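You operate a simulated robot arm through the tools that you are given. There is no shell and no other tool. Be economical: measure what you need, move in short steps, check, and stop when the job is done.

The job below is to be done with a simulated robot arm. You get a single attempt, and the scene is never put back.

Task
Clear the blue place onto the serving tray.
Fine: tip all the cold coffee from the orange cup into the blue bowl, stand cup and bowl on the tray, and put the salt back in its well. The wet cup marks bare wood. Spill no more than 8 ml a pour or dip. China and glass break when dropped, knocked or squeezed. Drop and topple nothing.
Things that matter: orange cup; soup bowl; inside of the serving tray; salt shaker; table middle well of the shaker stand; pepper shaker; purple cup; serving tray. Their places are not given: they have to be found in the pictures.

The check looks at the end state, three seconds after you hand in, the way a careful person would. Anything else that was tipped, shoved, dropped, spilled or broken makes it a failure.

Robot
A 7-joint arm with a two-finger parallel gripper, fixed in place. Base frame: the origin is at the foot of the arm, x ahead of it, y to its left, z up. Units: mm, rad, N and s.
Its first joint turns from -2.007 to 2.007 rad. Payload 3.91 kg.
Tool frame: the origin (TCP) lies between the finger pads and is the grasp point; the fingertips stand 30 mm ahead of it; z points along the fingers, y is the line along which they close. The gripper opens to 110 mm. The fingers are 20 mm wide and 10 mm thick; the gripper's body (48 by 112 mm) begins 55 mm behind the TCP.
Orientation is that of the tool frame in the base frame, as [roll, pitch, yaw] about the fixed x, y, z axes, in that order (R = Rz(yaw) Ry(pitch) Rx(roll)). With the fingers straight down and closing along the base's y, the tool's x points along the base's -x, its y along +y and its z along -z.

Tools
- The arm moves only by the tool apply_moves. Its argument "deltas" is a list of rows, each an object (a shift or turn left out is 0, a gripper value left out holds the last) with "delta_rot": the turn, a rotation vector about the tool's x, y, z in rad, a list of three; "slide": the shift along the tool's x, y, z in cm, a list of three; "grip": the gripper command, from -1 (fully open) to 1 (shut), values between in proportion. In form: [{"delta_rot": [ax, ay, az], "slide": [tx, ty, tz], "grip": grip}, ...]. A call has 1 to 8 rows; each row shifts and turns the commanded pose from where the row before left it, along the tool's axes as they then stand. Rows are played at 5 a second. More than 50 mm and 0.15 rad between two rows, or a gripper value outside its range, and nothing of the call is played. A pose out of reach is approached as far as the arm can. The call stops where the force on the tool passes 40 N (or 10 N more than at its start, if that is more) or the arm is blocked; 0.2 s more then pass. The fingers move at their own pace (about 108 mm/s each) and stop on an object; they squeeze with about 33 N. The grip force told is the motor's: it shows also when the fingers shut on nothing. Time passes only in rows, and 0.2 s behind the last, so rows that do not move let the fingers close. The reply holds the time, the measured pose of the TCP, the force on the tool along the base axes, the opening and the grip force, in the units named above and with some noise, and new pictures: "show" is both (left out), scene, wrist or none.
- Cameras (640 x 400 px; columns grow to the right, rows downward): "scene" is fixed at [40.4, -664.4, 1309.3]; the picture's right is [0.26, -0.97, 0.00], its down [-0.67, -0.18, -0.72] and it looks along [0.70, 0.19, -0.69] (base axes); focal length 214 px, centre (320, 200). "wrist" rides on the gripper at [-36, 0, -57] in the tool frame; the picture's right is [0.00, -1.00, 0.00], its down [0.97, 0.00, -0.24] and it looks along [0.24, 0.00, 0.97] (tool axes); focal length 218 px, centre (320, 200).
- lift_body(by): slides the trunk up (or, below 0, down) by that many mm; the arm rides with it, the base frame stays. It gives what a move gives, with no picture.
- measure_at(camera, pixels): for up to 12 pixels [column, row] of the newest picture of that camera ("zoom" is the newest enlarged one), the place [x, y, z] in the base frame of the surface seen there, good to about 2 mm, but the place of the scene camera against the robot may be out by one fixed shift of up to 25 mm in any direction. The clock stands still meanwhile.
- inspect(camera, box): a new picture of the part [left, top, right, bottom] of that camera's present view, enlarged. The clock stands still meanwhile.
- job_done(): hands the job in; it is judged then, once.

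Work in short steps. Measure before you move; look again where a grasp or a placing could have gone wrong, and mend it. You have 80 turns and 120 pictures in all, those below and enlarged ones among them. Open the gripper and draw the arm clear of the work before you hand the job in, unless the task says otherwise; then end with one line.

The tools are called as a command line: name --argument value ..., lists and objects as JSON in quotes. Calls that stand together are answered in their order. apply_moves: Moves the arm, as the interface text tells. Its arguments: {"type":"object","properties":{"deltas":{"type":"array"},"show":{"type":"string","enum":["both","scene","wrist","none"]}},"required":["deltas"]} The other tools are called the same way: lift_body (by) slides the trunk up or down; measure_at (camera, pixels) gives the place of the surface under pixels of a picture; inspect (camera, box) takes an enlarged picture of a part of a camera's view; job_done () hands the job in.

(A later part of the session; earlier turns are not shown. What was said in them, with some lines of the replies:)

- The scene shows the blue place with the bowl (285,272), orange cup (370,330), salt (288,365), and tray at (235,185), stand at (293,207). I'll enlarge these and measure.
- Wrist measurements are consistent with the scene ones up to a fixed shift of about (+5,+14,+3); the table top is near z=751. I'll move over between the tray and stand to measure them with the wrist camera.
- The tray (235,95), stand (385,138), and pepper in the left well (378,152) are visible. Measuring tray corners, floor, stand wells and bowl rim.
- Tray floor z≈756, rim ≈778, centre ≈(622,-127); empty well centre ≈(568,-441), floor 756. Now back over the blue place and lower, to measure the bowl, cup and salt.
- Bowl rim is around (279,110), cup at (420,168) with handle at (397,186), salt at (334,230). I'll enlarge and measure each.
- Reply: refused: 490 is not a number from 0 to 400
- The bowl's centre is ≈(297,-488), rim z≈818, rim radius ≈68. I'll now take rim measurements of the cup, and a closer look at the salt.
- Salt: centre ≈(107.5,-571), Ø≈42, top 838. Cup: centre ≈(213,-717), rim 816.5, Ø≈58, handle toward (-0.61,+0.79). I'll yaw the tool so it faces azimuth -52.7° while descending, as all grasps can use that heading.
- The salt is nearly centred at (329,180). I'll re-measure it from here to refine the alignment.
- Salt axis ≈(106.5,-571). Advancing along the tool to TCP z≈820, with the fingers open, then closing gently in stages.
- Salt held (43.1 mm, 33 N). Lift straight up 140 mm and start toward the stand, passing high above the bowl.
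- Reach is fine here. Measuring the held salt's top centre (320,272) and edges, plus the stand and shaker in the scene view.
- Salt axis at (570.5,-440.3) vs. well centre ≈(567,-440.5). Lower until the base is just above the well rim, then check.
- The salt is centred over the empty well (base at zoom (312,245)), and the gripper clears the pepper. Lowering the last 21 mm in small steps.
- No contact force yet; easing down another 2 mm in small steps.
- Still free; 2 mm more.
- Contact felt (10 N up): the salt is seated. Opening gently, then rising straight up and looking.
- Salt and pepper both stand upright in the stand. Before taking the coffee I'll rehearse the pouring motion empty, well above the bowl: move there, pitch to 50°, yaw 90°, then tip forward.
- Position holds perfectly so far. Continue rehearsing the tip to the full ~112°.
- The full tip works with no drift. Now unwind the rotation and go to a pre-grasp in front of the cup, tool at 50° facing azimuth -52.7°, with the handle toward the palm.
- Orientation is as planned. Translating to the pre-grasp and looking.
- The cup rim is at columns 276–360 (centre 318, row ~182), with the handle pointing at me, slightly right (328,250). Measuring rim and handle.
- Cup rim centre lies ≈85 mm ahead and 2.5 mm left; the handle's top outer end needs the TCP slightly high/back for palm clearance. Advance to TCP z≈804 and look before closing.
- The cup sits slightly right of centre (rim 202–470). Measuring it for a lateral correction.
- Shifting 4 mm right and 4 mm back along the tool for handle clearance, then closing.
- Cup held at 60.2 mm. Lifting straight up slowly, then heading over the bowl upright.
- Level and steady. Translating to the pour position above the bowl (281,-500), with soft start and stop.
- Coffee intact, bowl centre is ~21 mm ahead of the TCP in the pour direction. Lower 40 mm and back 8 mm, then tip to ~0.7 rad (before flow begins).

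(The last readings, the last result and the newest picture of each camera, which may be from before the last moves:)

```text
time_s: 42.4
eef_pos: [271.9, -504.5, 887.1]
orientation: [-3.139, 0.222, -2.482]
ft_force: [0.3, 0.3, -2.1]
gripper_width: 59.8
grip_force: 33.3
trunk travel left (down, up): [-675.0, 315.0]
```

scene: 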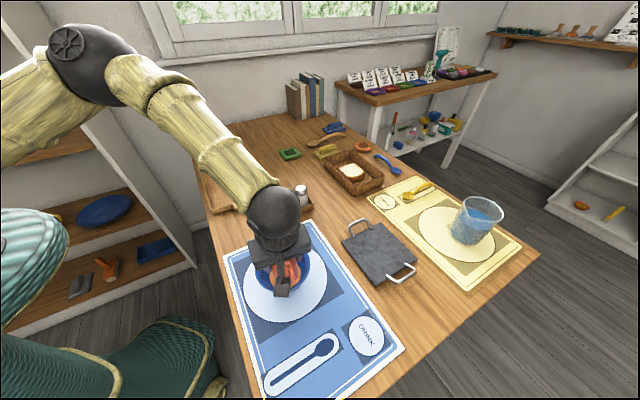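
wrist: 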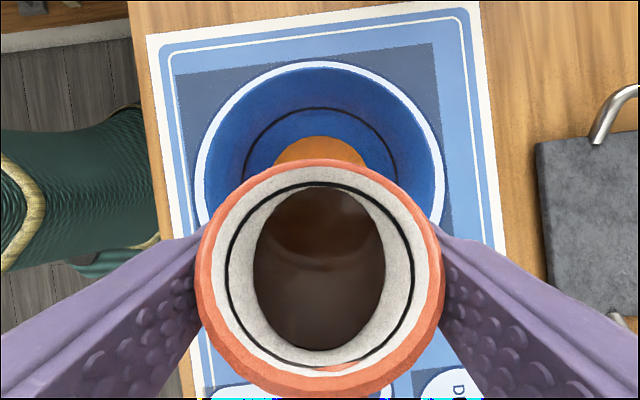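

The cup's lip is above the bowl's middle, with the bowl ring at (325,150) all around it. Tipping on slowly.

apply_moves --deltas '[{"delta_rot": [0, 0.05, 0]}, {"delta_rot": [0, 0.05, 0]}, {"delta_rot": [0, 0.05, 0]}, {"delta_rot": [0, 0.05, 0]}, {"delta_rot": [0, 0.05, 0]}, {"delta_rot": [0, 0.05, 0]}, {"delta_rot": [0, 0.05, 0]}, {"delta_rot": [0, 0.05, 0]}]' --show "wrist"

apply_moves --deltas '[{"delta_rot": [0, 0.06, 0]}, {"delta_rot": [0, 0.06, 0]}, {"delta_rot": [0, 0.06, 0]}, {"delta_rot": [0, 0.06, 0]}, {"delta_rot": [0, 0.06, 0]}, {"delta_rot": [0, 0.06, 0]}, {"delta_rot": [0, 0.06, 0]}, {"delta_rot": [0, 0.06, 0]}]' --show "wrist"

```text
time_s: 44.2
eef_pos: [272.4, -504.7, 887.7]
orientation: [-3.141, -0.177, -2.481]
ft_force: [0.1, -1.0, -2.4]
gripper_width: 59.6
grip_force: 32.9
trunk travel left (down, up): [-675.0, 315.0]
```

wrist: 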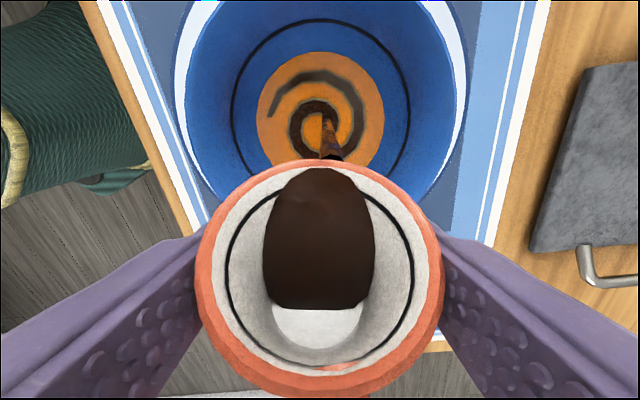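

```text
time_s: 46.0
eef_pos: [271.5, -505.6, 887.8]
orientation: [-3.139, -0.659, -2.483]
ft_force: [0.3, 0.7, -1.7]
gripper_width: 59.6
grip_force: 33.3
trunk travel left (down, up): [-675.0, 315.0]
```

wrist: 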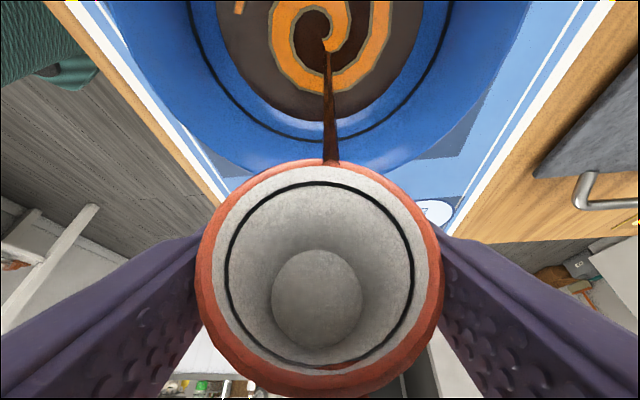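

Almost empty, stream landing in the bowl. Tipping the rest to ~112° and holding to drain.

apply_moves --deltas '[{"delta_rot": [0, 0.08, 0]}, {"delta_rot": [0, 0.08, 0]}, {"delta_rot": [0, 0.08, 0]}, {"delta_rot": [0, 0.08, 0]}, {"delta_rot": [0, 0.08, 0]}, {"delta_rot": [0, 0.08, 0]}, {}, {}]' --show "wrist"

apply_moves --deltas '[{}, {}, {}, {}, {}, {}, {}, {}]'

```text
time_s: 47.8
eef_pos: [273.1, -503.2, 886.4]
orientation: [-3.141, -1.136, -2.484]
ft_force: [0.1, -0.1, -1.4]
gripper_width: 59.6
grip_force: 32.6
trunk travel left (down, up): [-675.0, 315.0]
```

wrist: 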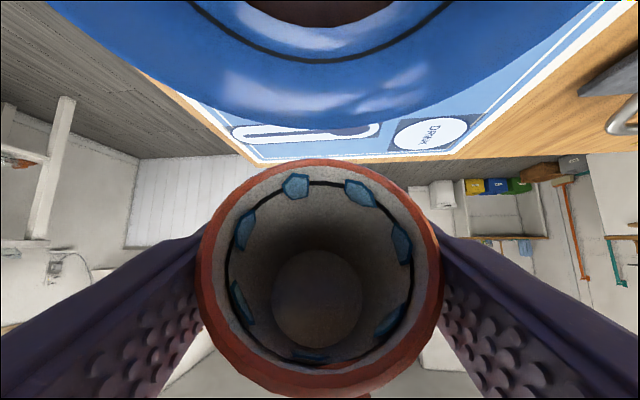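

```text
time_s: 49.6
eef_pos: [273.3, -504.1, 887.3]
orientation: [-3.138, -1.137, -2.484]
ft_force: [-0.4, 0.0, -1.9]
gripper_width: 59.5
grip_force: 32.8
trunk travel left (down, up): [-675.0, 315.0]
```

scene: 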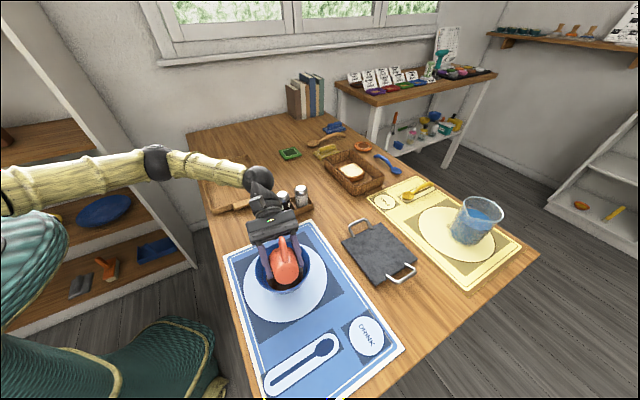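
wrist: 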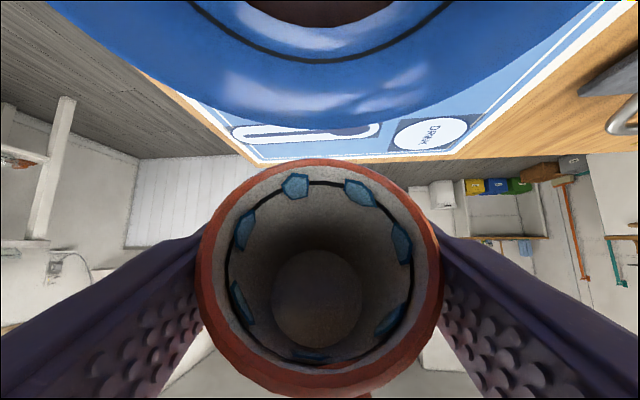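

The cup is empty (white bottom, no coffee). Righting it over the bowl, then raising it.

apply_moves --deltas '[{"delta_rot": [0, -0.1, 0]}, {"delta_rot": [0, -0.145, 0]}, {"delta_rot": [0, -0.145, 0]}, {"delta_rot": [0, -0.145, 0]}, {"delta_rot": [0, -0.145, 0]}, {"delta_rot": [0, -0.145, 0]}, {"delta_rot": [0, -0.145, 0]}, {"delta_rot": [0, -0.145, 0]}]' --show "none"

apply_moves --deltas '[{"delta_rot": [0, -0.145, 0]}, {"delta_rot": [0, -0.145, 0]}, {"delta_rot": [0, -0.145, 0]}, {"delta_rot": [0, -0.145, 0]}, {"delta_rot": [0, -0.145, 0]}, {"delta_rot": [0, -0.145, 0]}, {"delta_rot": [0, -0.025, 0]}, {"slide": [-2.3, 0, -1.93]}]' --show "none"

apply_moves --deltas '[{"slide": [-3.1, 0, -2.6]}, {"delta_rot": [0.1011, 0, 0.0849]}, {"delta_rot": [0.1011, 0, 0.0849]}, {"delta_rot": [0.1011, 0, 0.0849]}, {"delta_rot": [0.1011, 0, 0.0849]}, {"delta_rot": [0.1011, 0, 0.0849]}, {}]'

```text
time_s: 51.4
eef_pos: [273.7, -506.3, 886.7]
orientation: [-3.14, -0.019, -2.481]
ft_force: [-0.3, -0.4, -1.8]
gripper_width: 59.8
grip_force: 32.9
trunk travel left (down, up): [-675.0, 315.0]
```

```text
time_s: 53.2
eef_pos: [271.9, -504.8, 917.0]
orientation: [-3.141, 0.876, -2.48]
ft_force: [-0.4, 0.8, -1.2]
gripper_width: 59.7
grip_force: 33.6
trunk travel left (down, up): [-675.0, 315.0]
```

```text
time_s: 54.8
eef_pos: [271.3, -505.4, 957.9]
orientation: [-3.141, 0.873, 3.14]
ft_force: [1.1, 0.7, -0.1]
gripper_width: 59.7
grip_force: 32.3
trunk travel left (down, up): [-675.0, 315.0]
```

scene: 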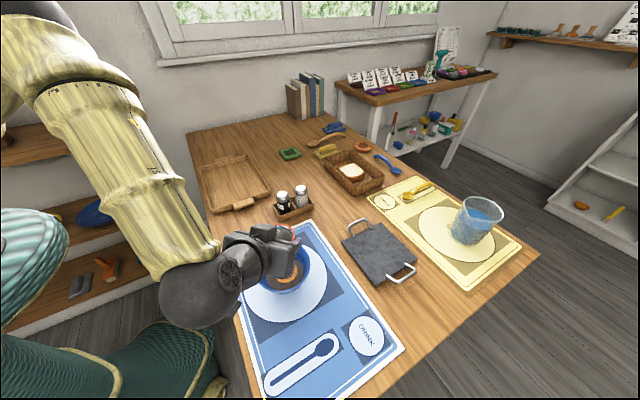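
wrist: 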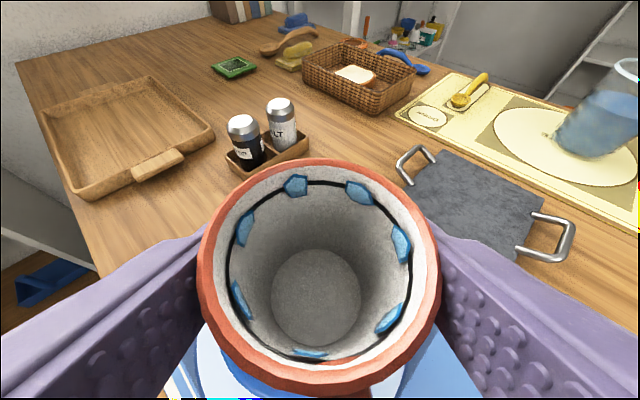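

The cup is upright and empty. Carrying it toward the far half of the tray (683,-66) at height.

apply_moves --deltas '[{"slide": [-1.0, 1.69, 1.213]}, {"slide": [-2.036, 3.38, 2.426]}, {"slide": [-2.036, 3.38, 2.426]}, {"slide": [-2.036, 3.38, 2.426]}, {"slide": [-2.036, 3.38, 2.426]}, {"slide": [-2.036, 3.38, 2.426]}, {"slide": [-2.036, 3.38, 2.426]}]' --show "none"

apply_moves --deltas '[{"slide": [-2.036, 3.38, 2.426]}, {"slide": [-2.036, 3.38, 2.426]}, {"slide": [-2.036, 3.38, 2.426]}, {"slide": [-2.036, 3.38, 2.426]}, {"slide": [-2.036, 3.38, 2.426]}, {"slide": [-2.036, 3.38, 2.426]}, {"slide": [-1.036, 1.69, 1.213]}]'

```text
time_s: 56.4
eef_pos: [479.4, -285.6, 958.2]
orientation: [-3.141, 0.87, -3.141]
ft_force: [-0.2, 0.0, -1.6]
gripper_width: 57.1
grip_force: 33.1
trunk travel left (down, up): [-675.0, 315.0]
```

```text
time_s: 58.0
eef_pos: [687.9, -65.3, 958.2]
orientation: [3.141, 0.872, 3.141]
ft_force: [0.6, -0.8, -1.4]
gripper_width: 57.4
grip_force: 33.2
trunk travel left (down, up): [-675.0, 315.0]
```

scene: 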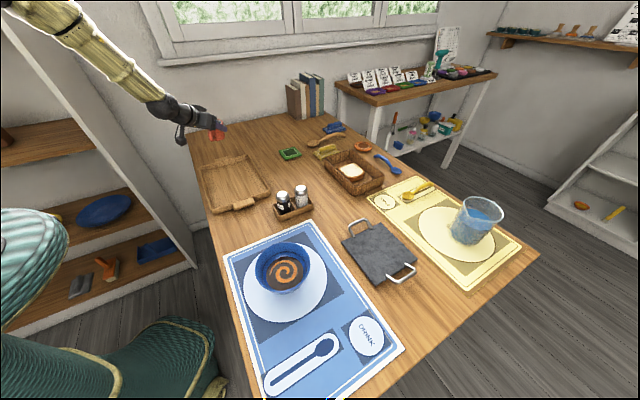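
wrist: 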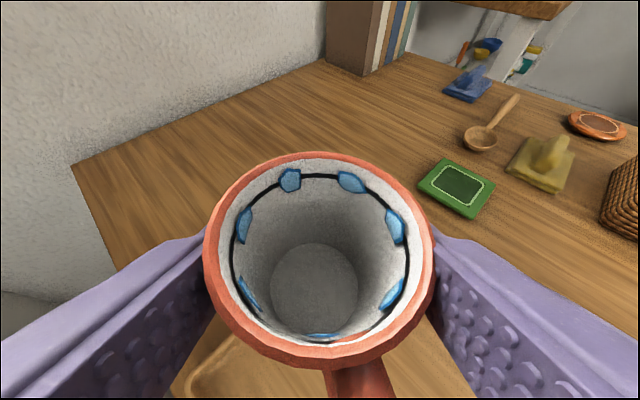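

The grip width went from 60 to 57 mm, so the cup may have shifted in the fingers. Checking its level and position closely.

inspect --camera "scene" --box '[170, 90, 270, 180]'

measure_at --camera "wrist" --pixels '[[210, 250], [430, 250], [320, 156], [320, 362], [240, 180], [400, 180], [235, 325], [410, 325], [318, 285], [365, 385]]'

```text
4.44 times, centred on (220, 135) of scene
```

zoom: 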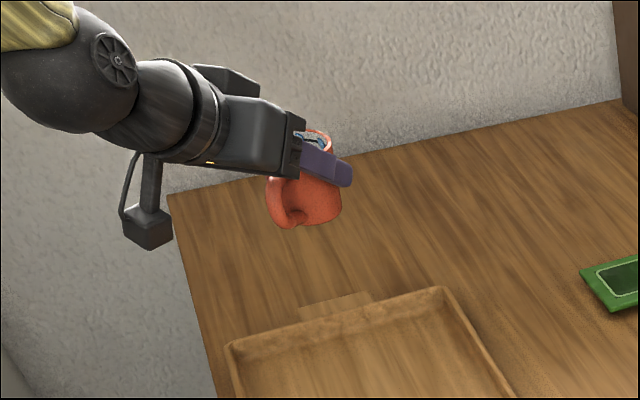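

```text
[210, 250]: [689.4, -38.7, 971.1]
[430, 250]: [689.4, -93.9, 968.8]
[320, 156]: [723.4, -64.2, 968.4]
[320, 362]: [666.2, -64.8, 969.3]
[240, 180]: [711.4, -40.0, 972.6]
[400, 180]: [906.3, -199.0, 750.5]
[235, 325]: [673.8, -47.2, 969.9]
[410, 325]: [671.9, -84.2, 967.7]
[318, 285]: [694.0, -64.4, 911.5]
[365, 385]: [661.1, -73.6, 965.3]
```

The cup is still level (rim z 968–971) but slid ~6 mm forward in the grip; its centre is (694,-66). Shift it 11 mm back along x and y and lower slowly to just above the tray floor.

apply_moves --deltas '[{"slide": [1.0, -0.2, 0.75]}, {"slide": [1.9, -0.2, 1.35]}, {"slide": [2.2, -0.2, 1.6]}, {"slide": [2.2, -0.2, 1.6]}, {"slide": [2.0, -0.2, 1.4]}, {"slide": [1.4, -0.1, 1.0]}, {"slide": [0.96, 0, 0.65]}, {}]'

inspect --camera "scene" --box '[180, 130, 280, 220]'

```text
time_s: 59.8
eef_pos: [673.3, -75.2, 814.3]
orientation: [-3.141, 0.874, -3.14]
ft_force: [0.4, -0.6, -1.7]
gripper_width: 57.2
grip_force: 33.2
trunk travel left (down, up): [-675.0, 315.0]
```

scene: 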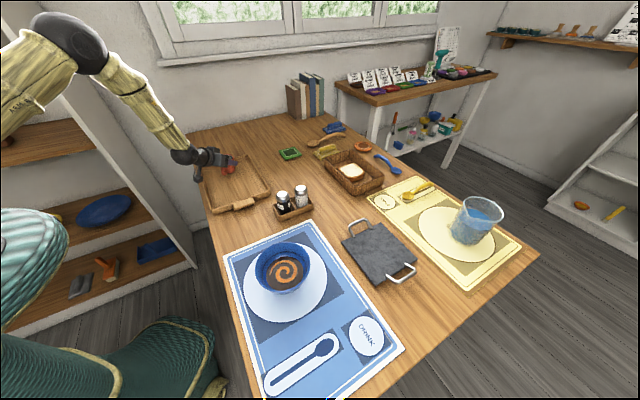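
wrist: 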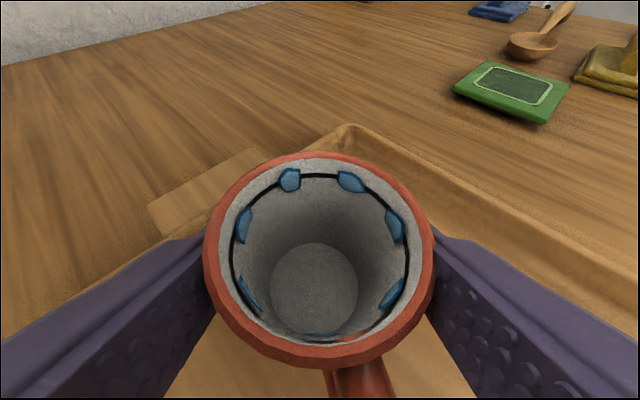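

```text
4.44 times, centred on (230, 175) of scene
```

zoom: 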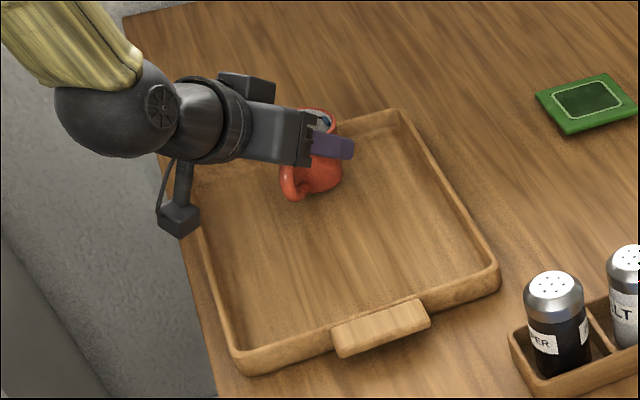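

The cup hovers just over the tray floor, clear of the walls. Easing down in ~1 mm steps.

apply_moves --deltas '[{"slide": [0.1, 0, 0.08]}, {"slide": [0.1, 0, 0.08]}, {"slide": [0.08, 0, 0.065]}, {}]' --show "none"

```text
time_s: 60.8
eef_pos: [674.2, -74.9, 812.4]
orientation: [3.141, 0.875, -3.141]
ft_force: [-0.5, -0.1, -0.7]
gripper_width: 56.9
grip_force: 32.9
trunk travel left (down, up): [-675.0, 315.0]
```

apply_moves --deltas '[{"slide": [0.08, 0, 0.065]}, {"slide": [0.08, 0, 0.065]}, {}]' --show "none"

```text
time_s: 61.6
eef_pos: [674.0, -76.6, 809.8]
orientation: [3.14, 0.876, -3.142]
ft_force: [-0.4, 1.0, 2.7]
gripper_width: 56.7
grip_force: 32.8
trunk travel left (down, up): [-675.0, 315.0]
```

Upward force is beginning (2.7 N); 1 mm more to seat it.

apply_moves --deltas '[{"slide": [0.06, 0, 0.05]}, {}]' --show "none"

inspect --camera "scene" --box '[215, 140, 275, 190]'

```text
time_s: 62.2
eef_pos: [673.9, -75.6, 809.4]
orientation: [-3.141, 0.878, -3.14]
ft_force: [-0.1, 2.2, 5.1]
gripper_width: 57.1
grip_force: 33.1
trunk travel left (down, up): [-675.0, 315.0]
```

```text
8.00 times, centred on (245, 165) of scene
```

zoom: 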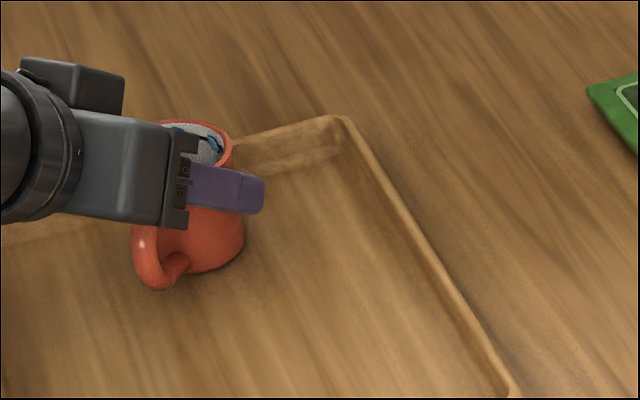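

The cup stands on the tray floor. Open gently and back out along the tool axis.

apply_moves --deltas '[{"grip": -0.08}, {"grip": -0.2}, {"grip": -0.35}, {"slide": [0, 0, -2]}, {"slide": [0, 0, -3]}, {"slide": [0, 0, -4]}, {"slide": [0, 0, -4.5]}]'

inspect --camera "scene" --box '[230, 220, 330, 310]'

```text
time_s: 63.8
eef_pos: [567.7, -80.4, 898.7]
orientation: [3.141, 0.874, 3.14]
ft_force: [-0.5, 0.2, -0.4]
gripper_width: 74.4
grip_force: 0.0
trunk travel left (down, up): [-675.0, 315.0]
```

scene: 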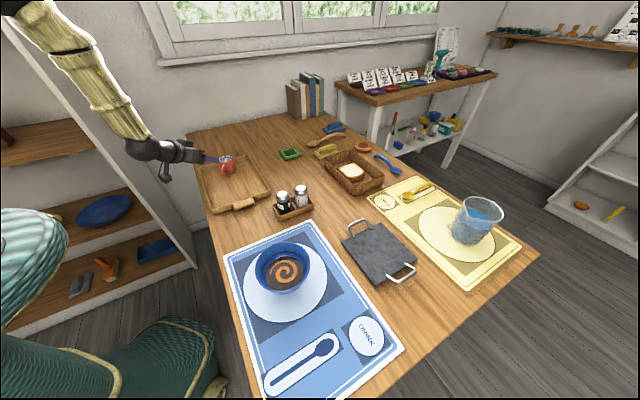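
wrist: 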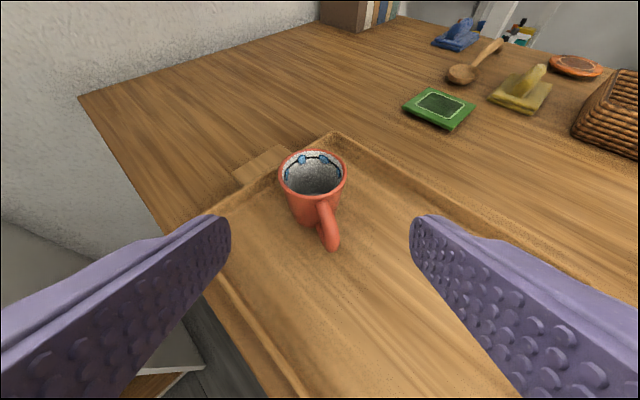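

```text
4.44 times, centred on (280, 265) of scene
```

zoom: 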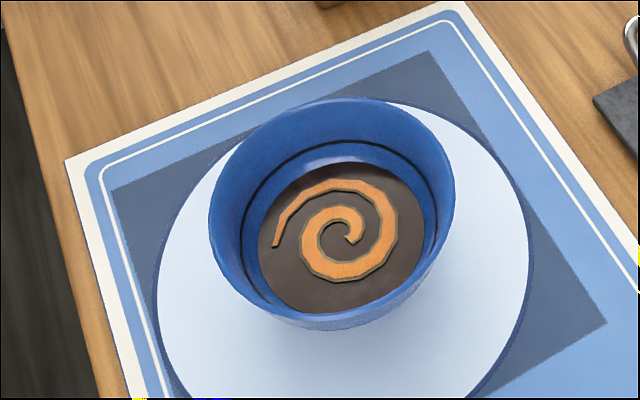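

The cup stands upright on the tray; coffee sits in the bowl with nothing spilled. Measuring the bowl's wall profile and liquid level for a rim grasp.

measure_at --camera "zoom" --pixels '[[325, 102], [327, 112], [330, 125], [333, 138], [336, 152], [338, 163], [342, 225], [212, 215], [450, 200], [335, 328], [225, 260], [445, 245]]'

measure_at --camera "wrist" --pixels '[[280, 180], [346, 180], [313, 152], [313, 192], [332, 245], [250, 290], [380, 280], [335, 137]]'

```text
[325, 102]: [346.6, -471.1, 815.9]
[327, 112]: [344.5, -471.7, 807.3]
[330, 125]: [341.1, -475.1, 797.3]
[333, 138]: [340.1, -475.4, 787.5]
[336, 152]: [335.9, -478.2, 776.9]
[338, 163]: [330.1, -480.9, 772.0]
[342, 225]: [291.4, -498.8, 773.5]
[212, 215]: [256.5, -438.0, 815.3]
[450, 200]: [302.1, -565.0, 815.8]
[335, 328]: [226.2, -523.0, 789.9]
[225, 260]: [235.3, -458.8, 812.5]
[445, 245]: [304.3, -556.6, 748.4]
```

```text
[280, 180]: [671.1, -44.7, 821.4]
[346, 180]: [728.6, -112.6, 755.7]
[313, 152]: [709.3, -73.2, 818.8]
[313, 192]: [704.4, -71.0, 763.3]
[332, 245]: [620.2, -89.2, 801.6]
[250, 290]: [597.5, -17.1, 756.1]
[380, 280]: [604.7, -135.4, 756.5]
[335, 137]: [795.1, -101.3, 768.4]
```

Wall slopes ~18° from vertical, rim r≈64.5 mid-wall at z≈817, liquid at ≈776. I'll turn the tool so the fingers close radially on the robot-side rim point, tilted 18° along the wall, and go to a pre-grasp.

apply_moves --deltas '[{"delta_rot": [-0.00758, 0.0872, -0.1062], "grip": 0.1}, {"delta_rot": [-0.00758, 0.0872, -0.1062]}, {"delta_rot": [-0.00758, 0.0872, -0.1062]}, {"delta_rot": [-0.00758, 0.0872, -0.1062]}, {"delta_rot": [-0.00758, 0.0872, -0.1062]}, {"delta_rot": [-0.00758, 0.0872, -0.1062]}, {"delta_rot": [-0.00758, 0.0872, -0.1062]}, {"delta_rot": [-0.00758, 0.0872, -0.1062]}]' --show "none"

apply_moves --deltas '[{"slide": [4.796, -0.061, 0.059]}, {"slide": [4.796, -0.061, 0.059]}, {"slide": [4.796, -0.061, 0.059]}, {"slide": [4.796, -0.061, 0.059]}, {"slide": [4.796, -0.061, 0.059]}]' --show "none"

apply_moves --deltas '[{"slide": [4.796, -0.061, 0.059]}, {"slide": [4.796, -0.061, 0.059]}, {"slide": [4.796, -0.061, 0.059]}, {"slide": [4.796, -0.061, 0.059]}, {"slide": [4.796, -0.061, 0.059]}, {}]'

```text
time_s: 65.6
eef_pos: [570.0, -76.7, 895.9]
orientation: [-2.826, -0.003, -2.357]
ft_force: [0.1, -0.9, -0.3]
gripper_width: 49.5
grip_force: 0.0
trunk travel left (down, up): [-675.0, 315.0]
```

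```text
time_s: 66.8
eef_pos: [401.3, -248.2, 895.6]
orientation: [-2.826, 0.0, -2.357]
ft_force: [0.4, -0.3, -0.8]
gripper_width: 49.4
grip_force: 0.1
trunk travel left (down, up): [-675.0, 315.0]
```

```text
time_s: 68.2
eef_pos: [236.2, -423.9, 889.9]
orientation: [-2.826, 0.0, -2.357]
ft_force: [0.1, -0.2, -0.5]
gripper_width: 49.3
grip_force: 0.1
trunk travel left (down, up): [-675.0, 315.0]
```

scene: 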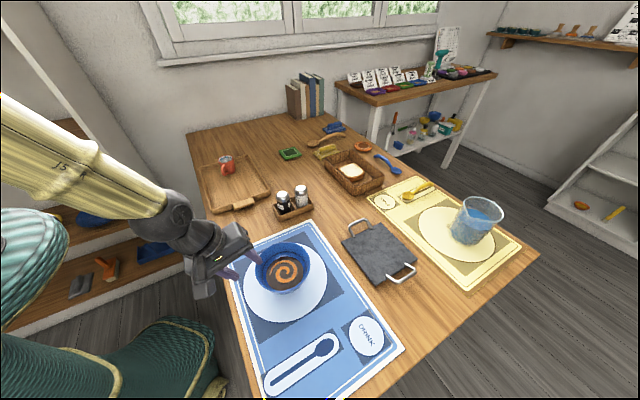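
wrist: 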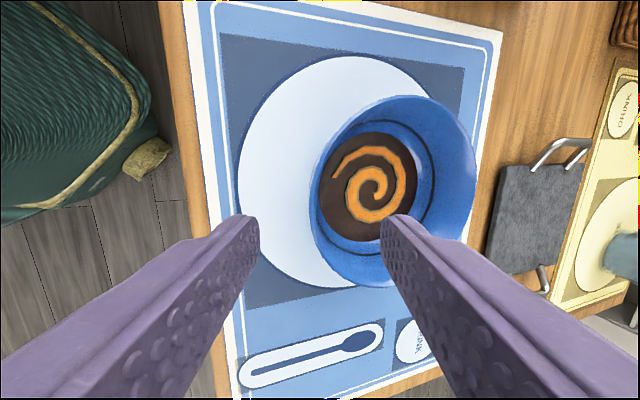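

Fingers straddle the near rim side (rim left edge at ~(315,190)). Measuring rim points for exact alignment.

inspect --camera "wrist" --box '[290, 80, 490, 300]'

measure_at --camera "wrist" --pixels '[[313, 195], [317, 195], [309, 225], [330, 255], [400, 97], [474, 170], [468, 215], [345, 125], [322, 195], [326, 195], [400, 280], [375, 200]]'

```text
1.82 times, centred on (390, 190) of wrist
```

zoom: 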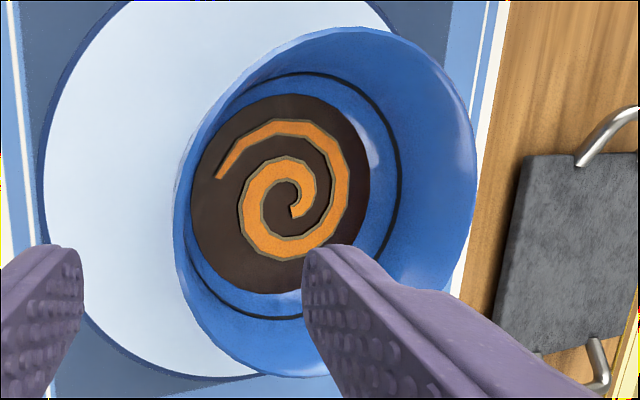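

```text
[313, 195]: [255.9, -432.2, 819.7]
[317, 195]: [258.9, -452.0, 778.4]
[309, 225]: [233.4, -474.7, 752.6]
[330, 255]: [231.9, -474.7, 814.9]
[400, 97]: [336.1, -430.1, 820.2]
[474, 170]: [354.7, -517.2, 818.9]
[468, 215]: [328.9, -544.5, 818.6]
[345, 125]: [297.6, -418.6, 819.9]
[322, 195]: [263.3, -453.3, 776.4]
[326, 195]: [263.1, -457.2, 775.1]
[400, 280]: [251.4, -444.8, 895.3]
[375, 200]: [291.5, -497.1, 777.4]
```

Circle fit: centre (297,-486), outer R≈67, rim z≈819.5; the rim point lies 72 mm straight ahead. Advance 50 mm then look.

apply_moves --deltas '[{"slide": [0.05, 0.05, 2.5]}, {"slide": [0.04, 0, 2.5]}, {}]' --show "wrist"

```text
time_s: 69.0
eef_pos: [243.5, -431.8, 841.8]
orientation: [-2.825, 0.0, -2.357]
ft_force: [-0.4, -0.6, 0.0]
gripper_width: 49.4
grip_force: 0.1
trunk travel left (down, up): [-675.0, 315.0]
```

wrist: 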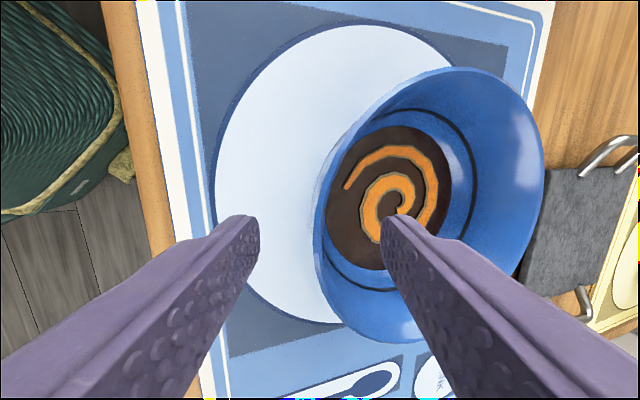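

Well aligned (wall at col ~315, finger midline 320). Advance 21 mm and close gently.

apply_moves --deltas '[{"slide": [0, 0.05, 1.1]}, {"slide": [0, 0.05, 1.0]}, {"grip": 0.5}, {"grip": 0.75}, {"grip": 0.85}, {"grip": 0.92}, {"grip": 0.95}, {}]' --show "both"

```text
time_s: 70.8
eef_pos: [249.9, -437.4, 823.9]
orientation: [-2.827, 0.0, -2.357]
ft_force: [0.3, 0.6, -2.4]
gripper_width: 6.5
grip_force: 32.8
trunk travel left (down, up): [-675.0, 315.0]
```

scene: 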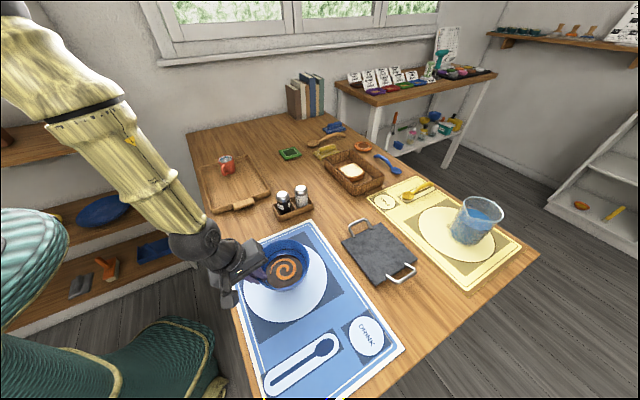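
wrist: 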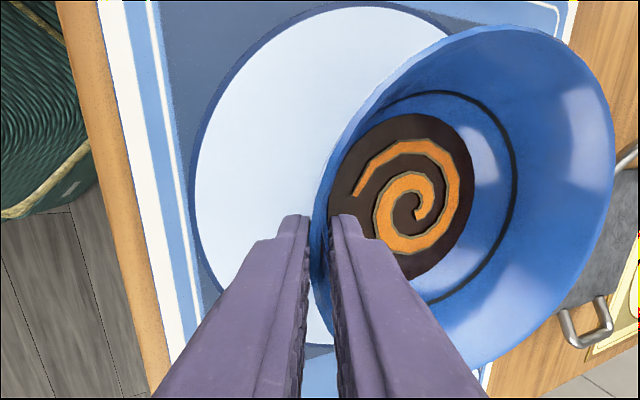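

Rim gripped (6.5 mm, 33 N). A small test lift of 20 mm, checking it stays level.

apply_moves --deltas '[{"slide": [0, -0.093, -0.285]}, {"slide": [0, -0.155, -0.475]}, {"slide": [0, -0.216, -0.666]}, {"slide": [0, -0.155, -0.475]}, {}, {}]' --show "wrist"

inspect --camera "scene" --box '[210, 210, 340, 320]'

measure_at --camera "wrist" --pixels '[[420, 55], [520, 30], [605, 110], [605, 190], [570, 270], [400, 240], [440, 150], [360, 110], [313, 200]]'

```text
time_s: 72.2
eef_pos: [249.1, -436.2, 843.6]
orientation: [-2.828, 0.003, -2.354]
ft_force: [-0.2, 0.3, -3.6]
gripper_width: 6.4
grip_force: 32.8
trunk travel left (down, up): [-675.0, 315.0]
```

wrist: 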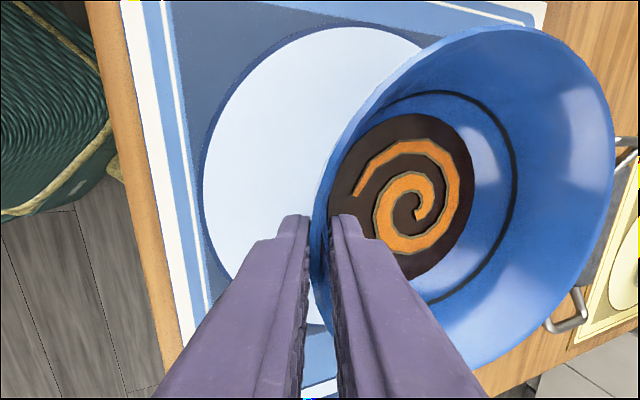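

```text
3.64 times, centred on (275, 265) of scene
```

zoom: 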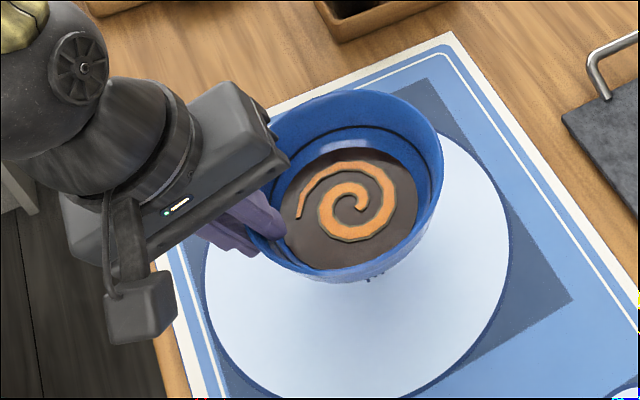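

```text
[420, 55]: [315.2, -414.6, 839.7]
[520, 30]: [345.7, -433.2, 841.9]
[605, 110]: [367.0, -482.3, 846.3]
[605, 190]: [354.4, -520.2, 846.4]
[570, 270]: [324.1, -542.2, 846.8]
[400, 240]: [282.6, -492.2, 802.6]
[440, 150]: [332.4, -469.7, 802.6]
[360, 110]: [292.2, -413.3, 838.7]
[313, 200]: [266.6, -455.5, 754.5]
```

Held well; rim reads ~4° higher on the far side (839→846), so I'll rotate -0.07 rad about tool x to level it, then lift 100 mm more.

apply_moves --deltas '[{"delta_rot": [-0.035, 0, 0]}, {"delta_rot": [-0.035, 0, 0]}, {"slide": [0, -0.243, -0.97]}, {"slide": [0, -0.53, -2.13]}, {"slide": [0, -0.63, -2.52]}, {"slide": [0, -0.63, -2.52]}, {"slide": [0, -0.39, -1.55]}, {}]' --show "wrist"

measure_at --camera "wrist" --pixels '[[420, 55], [520, 30], [605, 110], [605, 190], [570, 270], [400, 240], [360, 110]]'

```text
time_s: 74.0
eef_pos: [251.9, -435.5, 943.7]
orientation: [-2.898, 0.0, -2.354]
ft_force: [0.5, 0.5, -3.2]
gripper_width: 6.7
grip_force: 33.1
trunk travel left (down, up): [-675.0, 315.0]
```

wrist: 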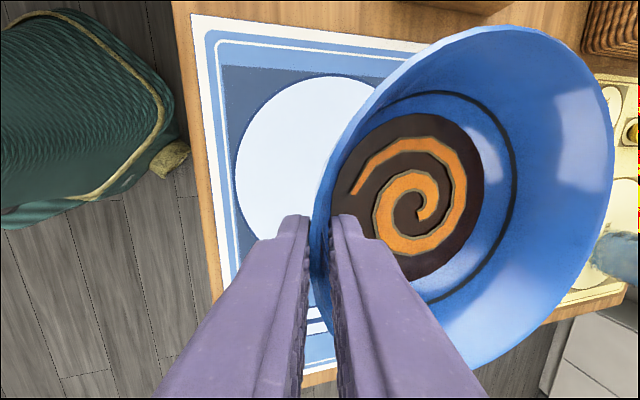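

```text
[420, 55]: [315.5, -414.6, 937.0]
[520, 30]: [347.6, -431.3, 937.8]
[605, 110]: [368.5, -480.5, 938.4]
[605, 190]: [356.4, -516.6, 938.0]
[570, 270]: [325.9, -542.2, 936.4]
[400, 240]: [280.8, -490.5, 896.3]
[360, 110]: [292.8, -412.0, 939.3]
```

Level (rim z 936–939), centre (301,-480). Carrying it smoothly toward the near half of the tray (576,-172).

apply_moves --deltas '[{"slide": [-1.0, 0.056, -0.014]}, {"slide": [-1.8, 0.1, -0.025]}, {"slide": [-2.6, 0.144, -0.036]}, {"slide": [-3.2, 0.178, -0.044]}, {"slide": [-3.4, 0.189, -0.047]}, {"slide": [-3.4, 0.189, -0.047]}, {"slide": [-3.4, 0.189, -0.047]}, {"slide": [-3.4, 0.189, -0.047]}]' --show "none"

apply_moves --deltas '[{"slide": [-3.4, 0.189, -0.047]}, {"slide": [-3.4, 0.189, -0.047]}, {"slide": [-3.4, 0.189, -0.047]}, {"slide": [-3.0, 0.167, -0.041]}, {"slide": [-2.6, 0.144, -0.036]}, {"slide": [-2.0, 0.11, -0.028]}, {"slide": [-1.26, 0.07, -0.017]}, {}]'

measure_at --camera "wrist" --pixels '[[420, 55], [520, 30], [605, 110], [605, 190], [570, 270], [400, 240], [360, 110]]'

```text
time_s: 75.8
eef_pos: [399.0, -268.4, 945.0]
orientation: [-2.898, -0.002, -2.356]
ft_force: [-0.6, 0.0, -3.4]
gripper_width: 6.5
grip_force: 33.3
trunk travel left (down, up): [-675.0, 315.0]
```

```text
time_s: 77.6
eef_pos: [525.2, -128.0, 945.7]
orientation: [-2.897, 0.001, -2.355]
ft_force: [0.5, 0.5, -2.8]
gripper_width: 6.2
grip_force: 32.1
trunk travel left (down, up): [-675.0, 315.0]
```

scene: 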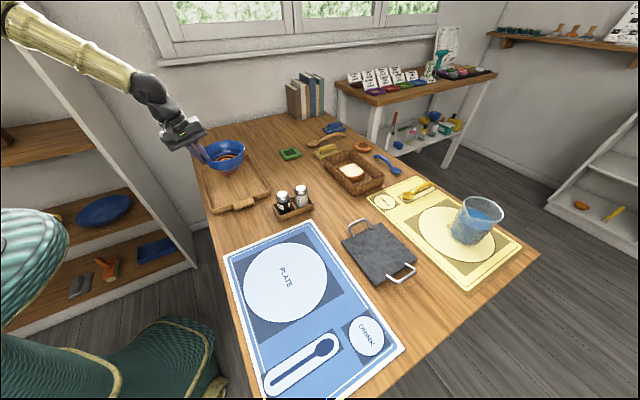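
wrist: 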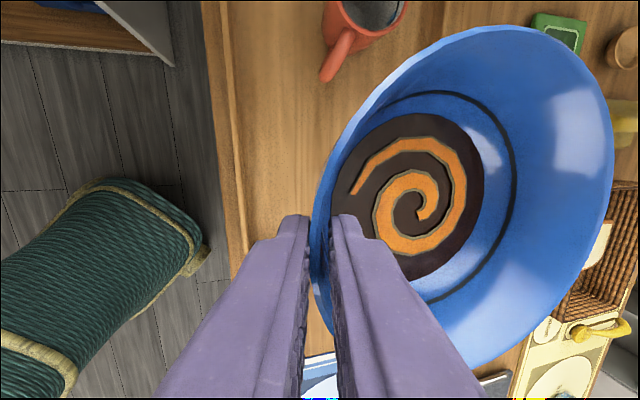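

```text
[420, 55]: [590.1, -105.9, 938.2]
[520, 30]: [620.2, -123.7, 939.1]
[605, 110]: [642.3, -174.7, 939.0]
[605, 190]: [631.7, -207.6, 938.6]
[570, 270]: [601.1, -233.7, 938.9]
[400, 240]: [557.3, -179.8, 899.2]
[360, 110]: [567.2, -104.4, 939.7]
```

Bowl centre ≈(576,-172), rim level at 939. Before lowering, I'll check the black box hanging off the wrist for clearance to the tray.

inspect --camera "scene" --box '[120, 50, 270, 220]'

```text
2.35 times, centred on (195, 135) of scene
```

zoom: 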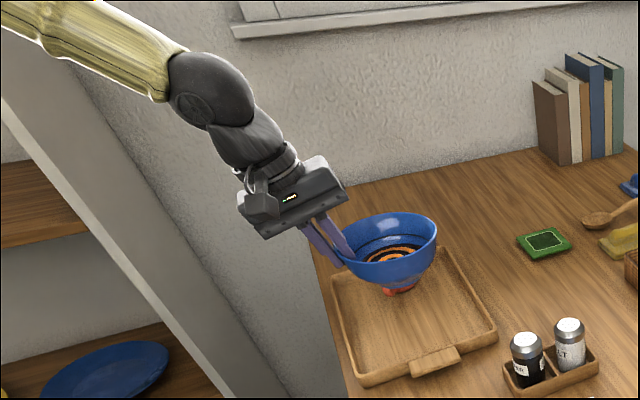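

The box sits beside the palm, well above the tray's level. Lowering the bowl 110 mm smoothly.

apply_moves --deltas '[{"slide": [0, 0.24, 0.97]}, {"slide": [0, 0.48, 1.94]}, {"slide": [0, 0.53, 2.13]}, {"slide": [0, 0.53, 2.13]}, {"slide": [0, 0.43, 1.75]}, {"slide": [0, 0.29, 1.16]}, {"slide": [0, 0.15, 0.58]}, {}]'

inspect --camera "scene" --box '[180, 130, 290, 220]'

measure_at --camera "wrist" --pixels '[[420, 55], [520, 30], [605, 110], [605, 190], [570, 270], [400, 240], [360, 110]]'

```text
time_s: 79.4
eef_pos: [524.9, -126.3, 833.8]
orientation: [-2.897, 0.001, -2.356]
ft_force: [-0.3, 0.5, -3.1]
gripper_width: 6.4
grip_force: 33.2
trunk travel left (down, up): [-675.0, 315.0]
```

scene: 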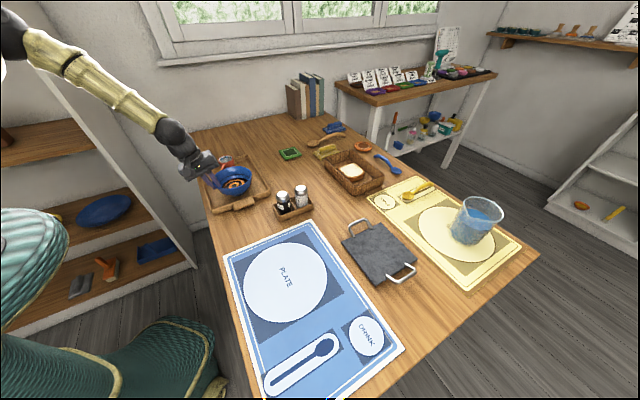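
wrist: 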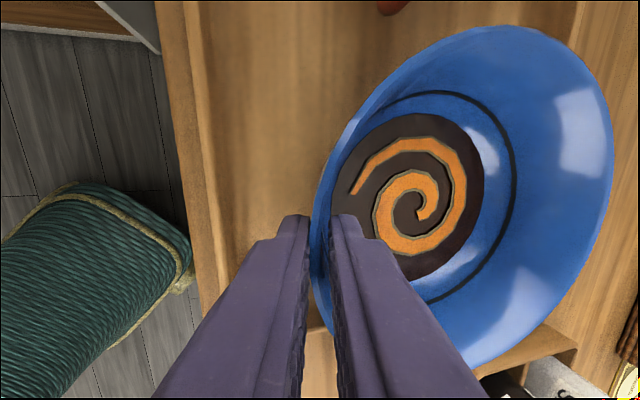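

```text
4.44 times, centred on (235, 175) of scene
```

zoom: 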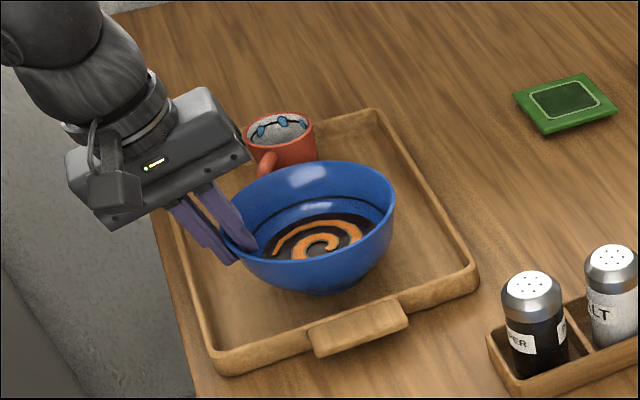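

```text
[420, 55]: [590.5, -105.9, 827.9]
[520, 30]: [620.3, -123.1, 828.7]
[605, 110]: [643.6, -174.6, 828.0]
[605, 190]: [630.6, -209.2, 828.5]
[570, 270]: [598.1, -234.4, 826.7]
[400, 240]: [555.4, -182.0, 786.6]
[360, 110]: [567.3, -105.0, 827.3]
```

Bowl is inside the tray, base ~4 mm above the floor. Easing down.

apply_moves --deltas '[{"slide": [0, 0.024, 0.097]}, {"slide": [0, 0.024, 0.097]}, {"slide": [0, 0.024, 0.097]}, {}]' --show "none"

```text
time_s: 80.4
eef_pos: [525.4, -129.4, 831.1]
orientation: [-2.896, 0.0, -2.358]
ft_force: [0.3, -0.8, -3.3]
gripper_width: 6.4
grip_force: 33.3
trunk travel left (down, up): [-675.0, 315.0]
```

apply_moves --deltas '[{"slide": [0, 0.024, 0.097]}, {"slide": [0, 0.012, 0.049]}, {}]' --show "none"

```text
time_s: 81.2
eef_pos: [525.1, -127.5, 829.4]
orientation: [-2.9, 0.001, -2.356]
ft_force: [0.8, -0.5, -3.2]
gripper_width: 6.4
grip_force: 32.9
trunk travel left (down, up): [-675.0, 315.0]
```

Still no support force (-3.2 N is the bowl's weight); another 1.5 mm.

apply_moves --deltas '[{"slide": [0, 0.024, 0.097]}, {"slide": [0, 0.012, 0.049]}, {}]' --show "none"

```text
time_s: 82.0
eef_pos: [524.8, -128.3, 828.6]
orientation: [-2.895, 0.001, -2.357]
ft_force: [-2.1, 1.7, 4.2]
gripper_width: 6.4
grip_force: 33.0
trunk travel left (down, up): [-675.0, 315.0]
```

Contact (+4 N): the bowl is seated. Opening gently and drawing back along the tool axis.

apply_moves --deltas '[{"grip": 0.8}, {"grip": 0.6}, {"grip": 0.4}, {"slide": [0, 0, -2]}, {"slide": [0, 0, -3.5]}, {"slide": [0, 0, -4.5]}, {"slide": [0, 0, -4.5]}, {"slide": [0, 0, -4.5]}]'

inspect --camera "scene" --box '[180, 130, 320, 225]'

inspect --camera "scene" --box '[215, 220, 415, 400]'

```text
time_s: 83.8
eef_pos: [491.9, -96.2, 1014.4]
orientation: [-2.897, 0.0, -2.356]
ft_force: [-0.3, 0.7, 0.8]
gripper_width: 32.9
grip_force: 0.1
trunk travel left (down, up): [-675.0, 315.0]
```

scene: 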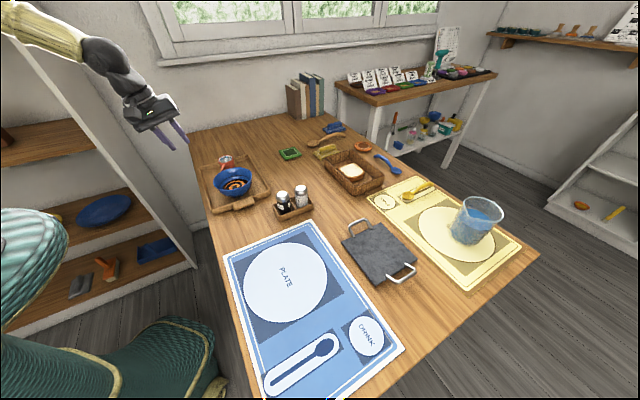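
wrist: 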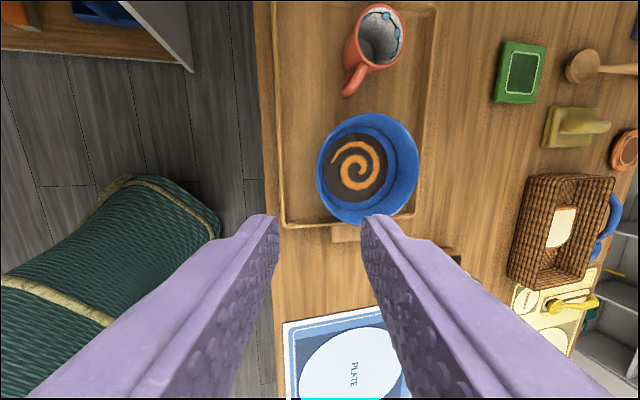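

```text
4.21 times, centred on (250, 178) of scene
```

zoom: 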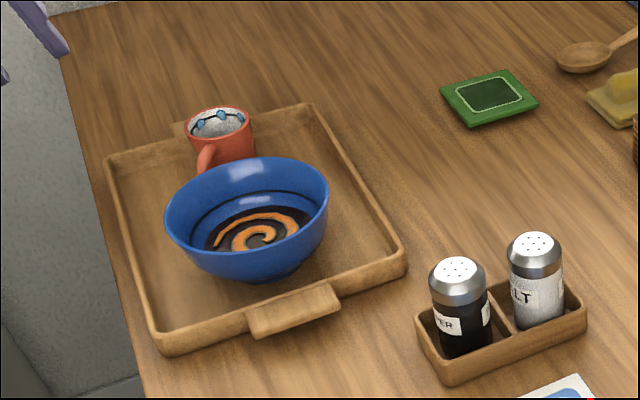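

```text
2.22 times, centred on (315, 310) of scene
```

zoom: 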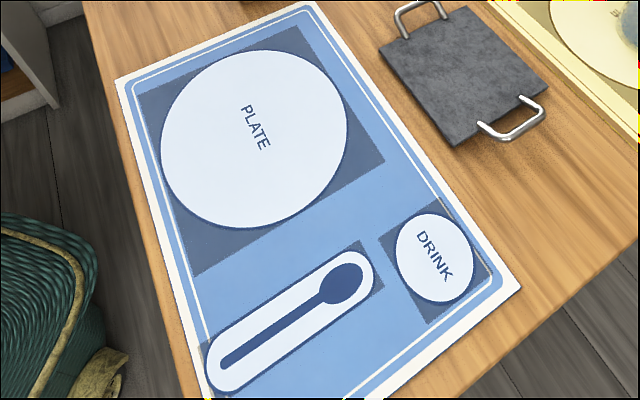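

Everything is in place: cup and bowl stand on the tray, both shakers upright, mat and wood clean. Opening fully and drawing clear, then handing in.

apply_moves --deltas '[{"slide": [0, 0, -4.5], "grip": -1}, {"slide": [0, 0, -4.5]}, {"slide": [3.5, 0, -2]}, {"slide": [3.5, 0, 0]}, {}]' --show "scene"

```text
time_s: 85.0
eef_pos: [425.0, -129.1, 1119.0]
orientation: [-2.897, 0.001, -2.357]
ft_force: [-0.5, -0.7, 0.7]
gripper_width: 110.1
grip_force: 0.1
trunk travel left (down, up): [-675.0, 315.0]
```

scene: 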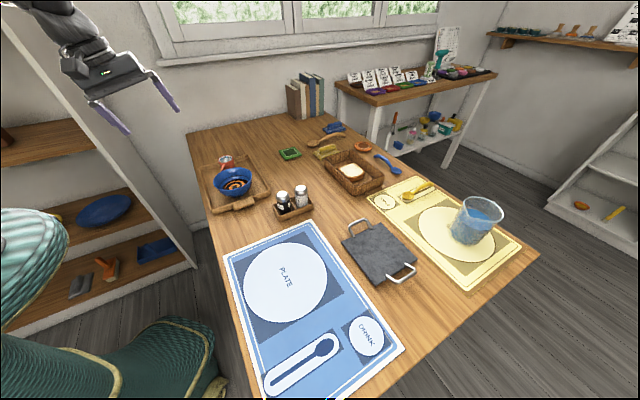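

The arm is clear and the gripper open; handing in.

job_done

```text
The job is handed in.
```

The coffee is in the blue bowl, the empty orange cup and the bowl stand on the tray, and the salt is back in the table-middle well; I saw no spills, and nothing was dropped or tipped.
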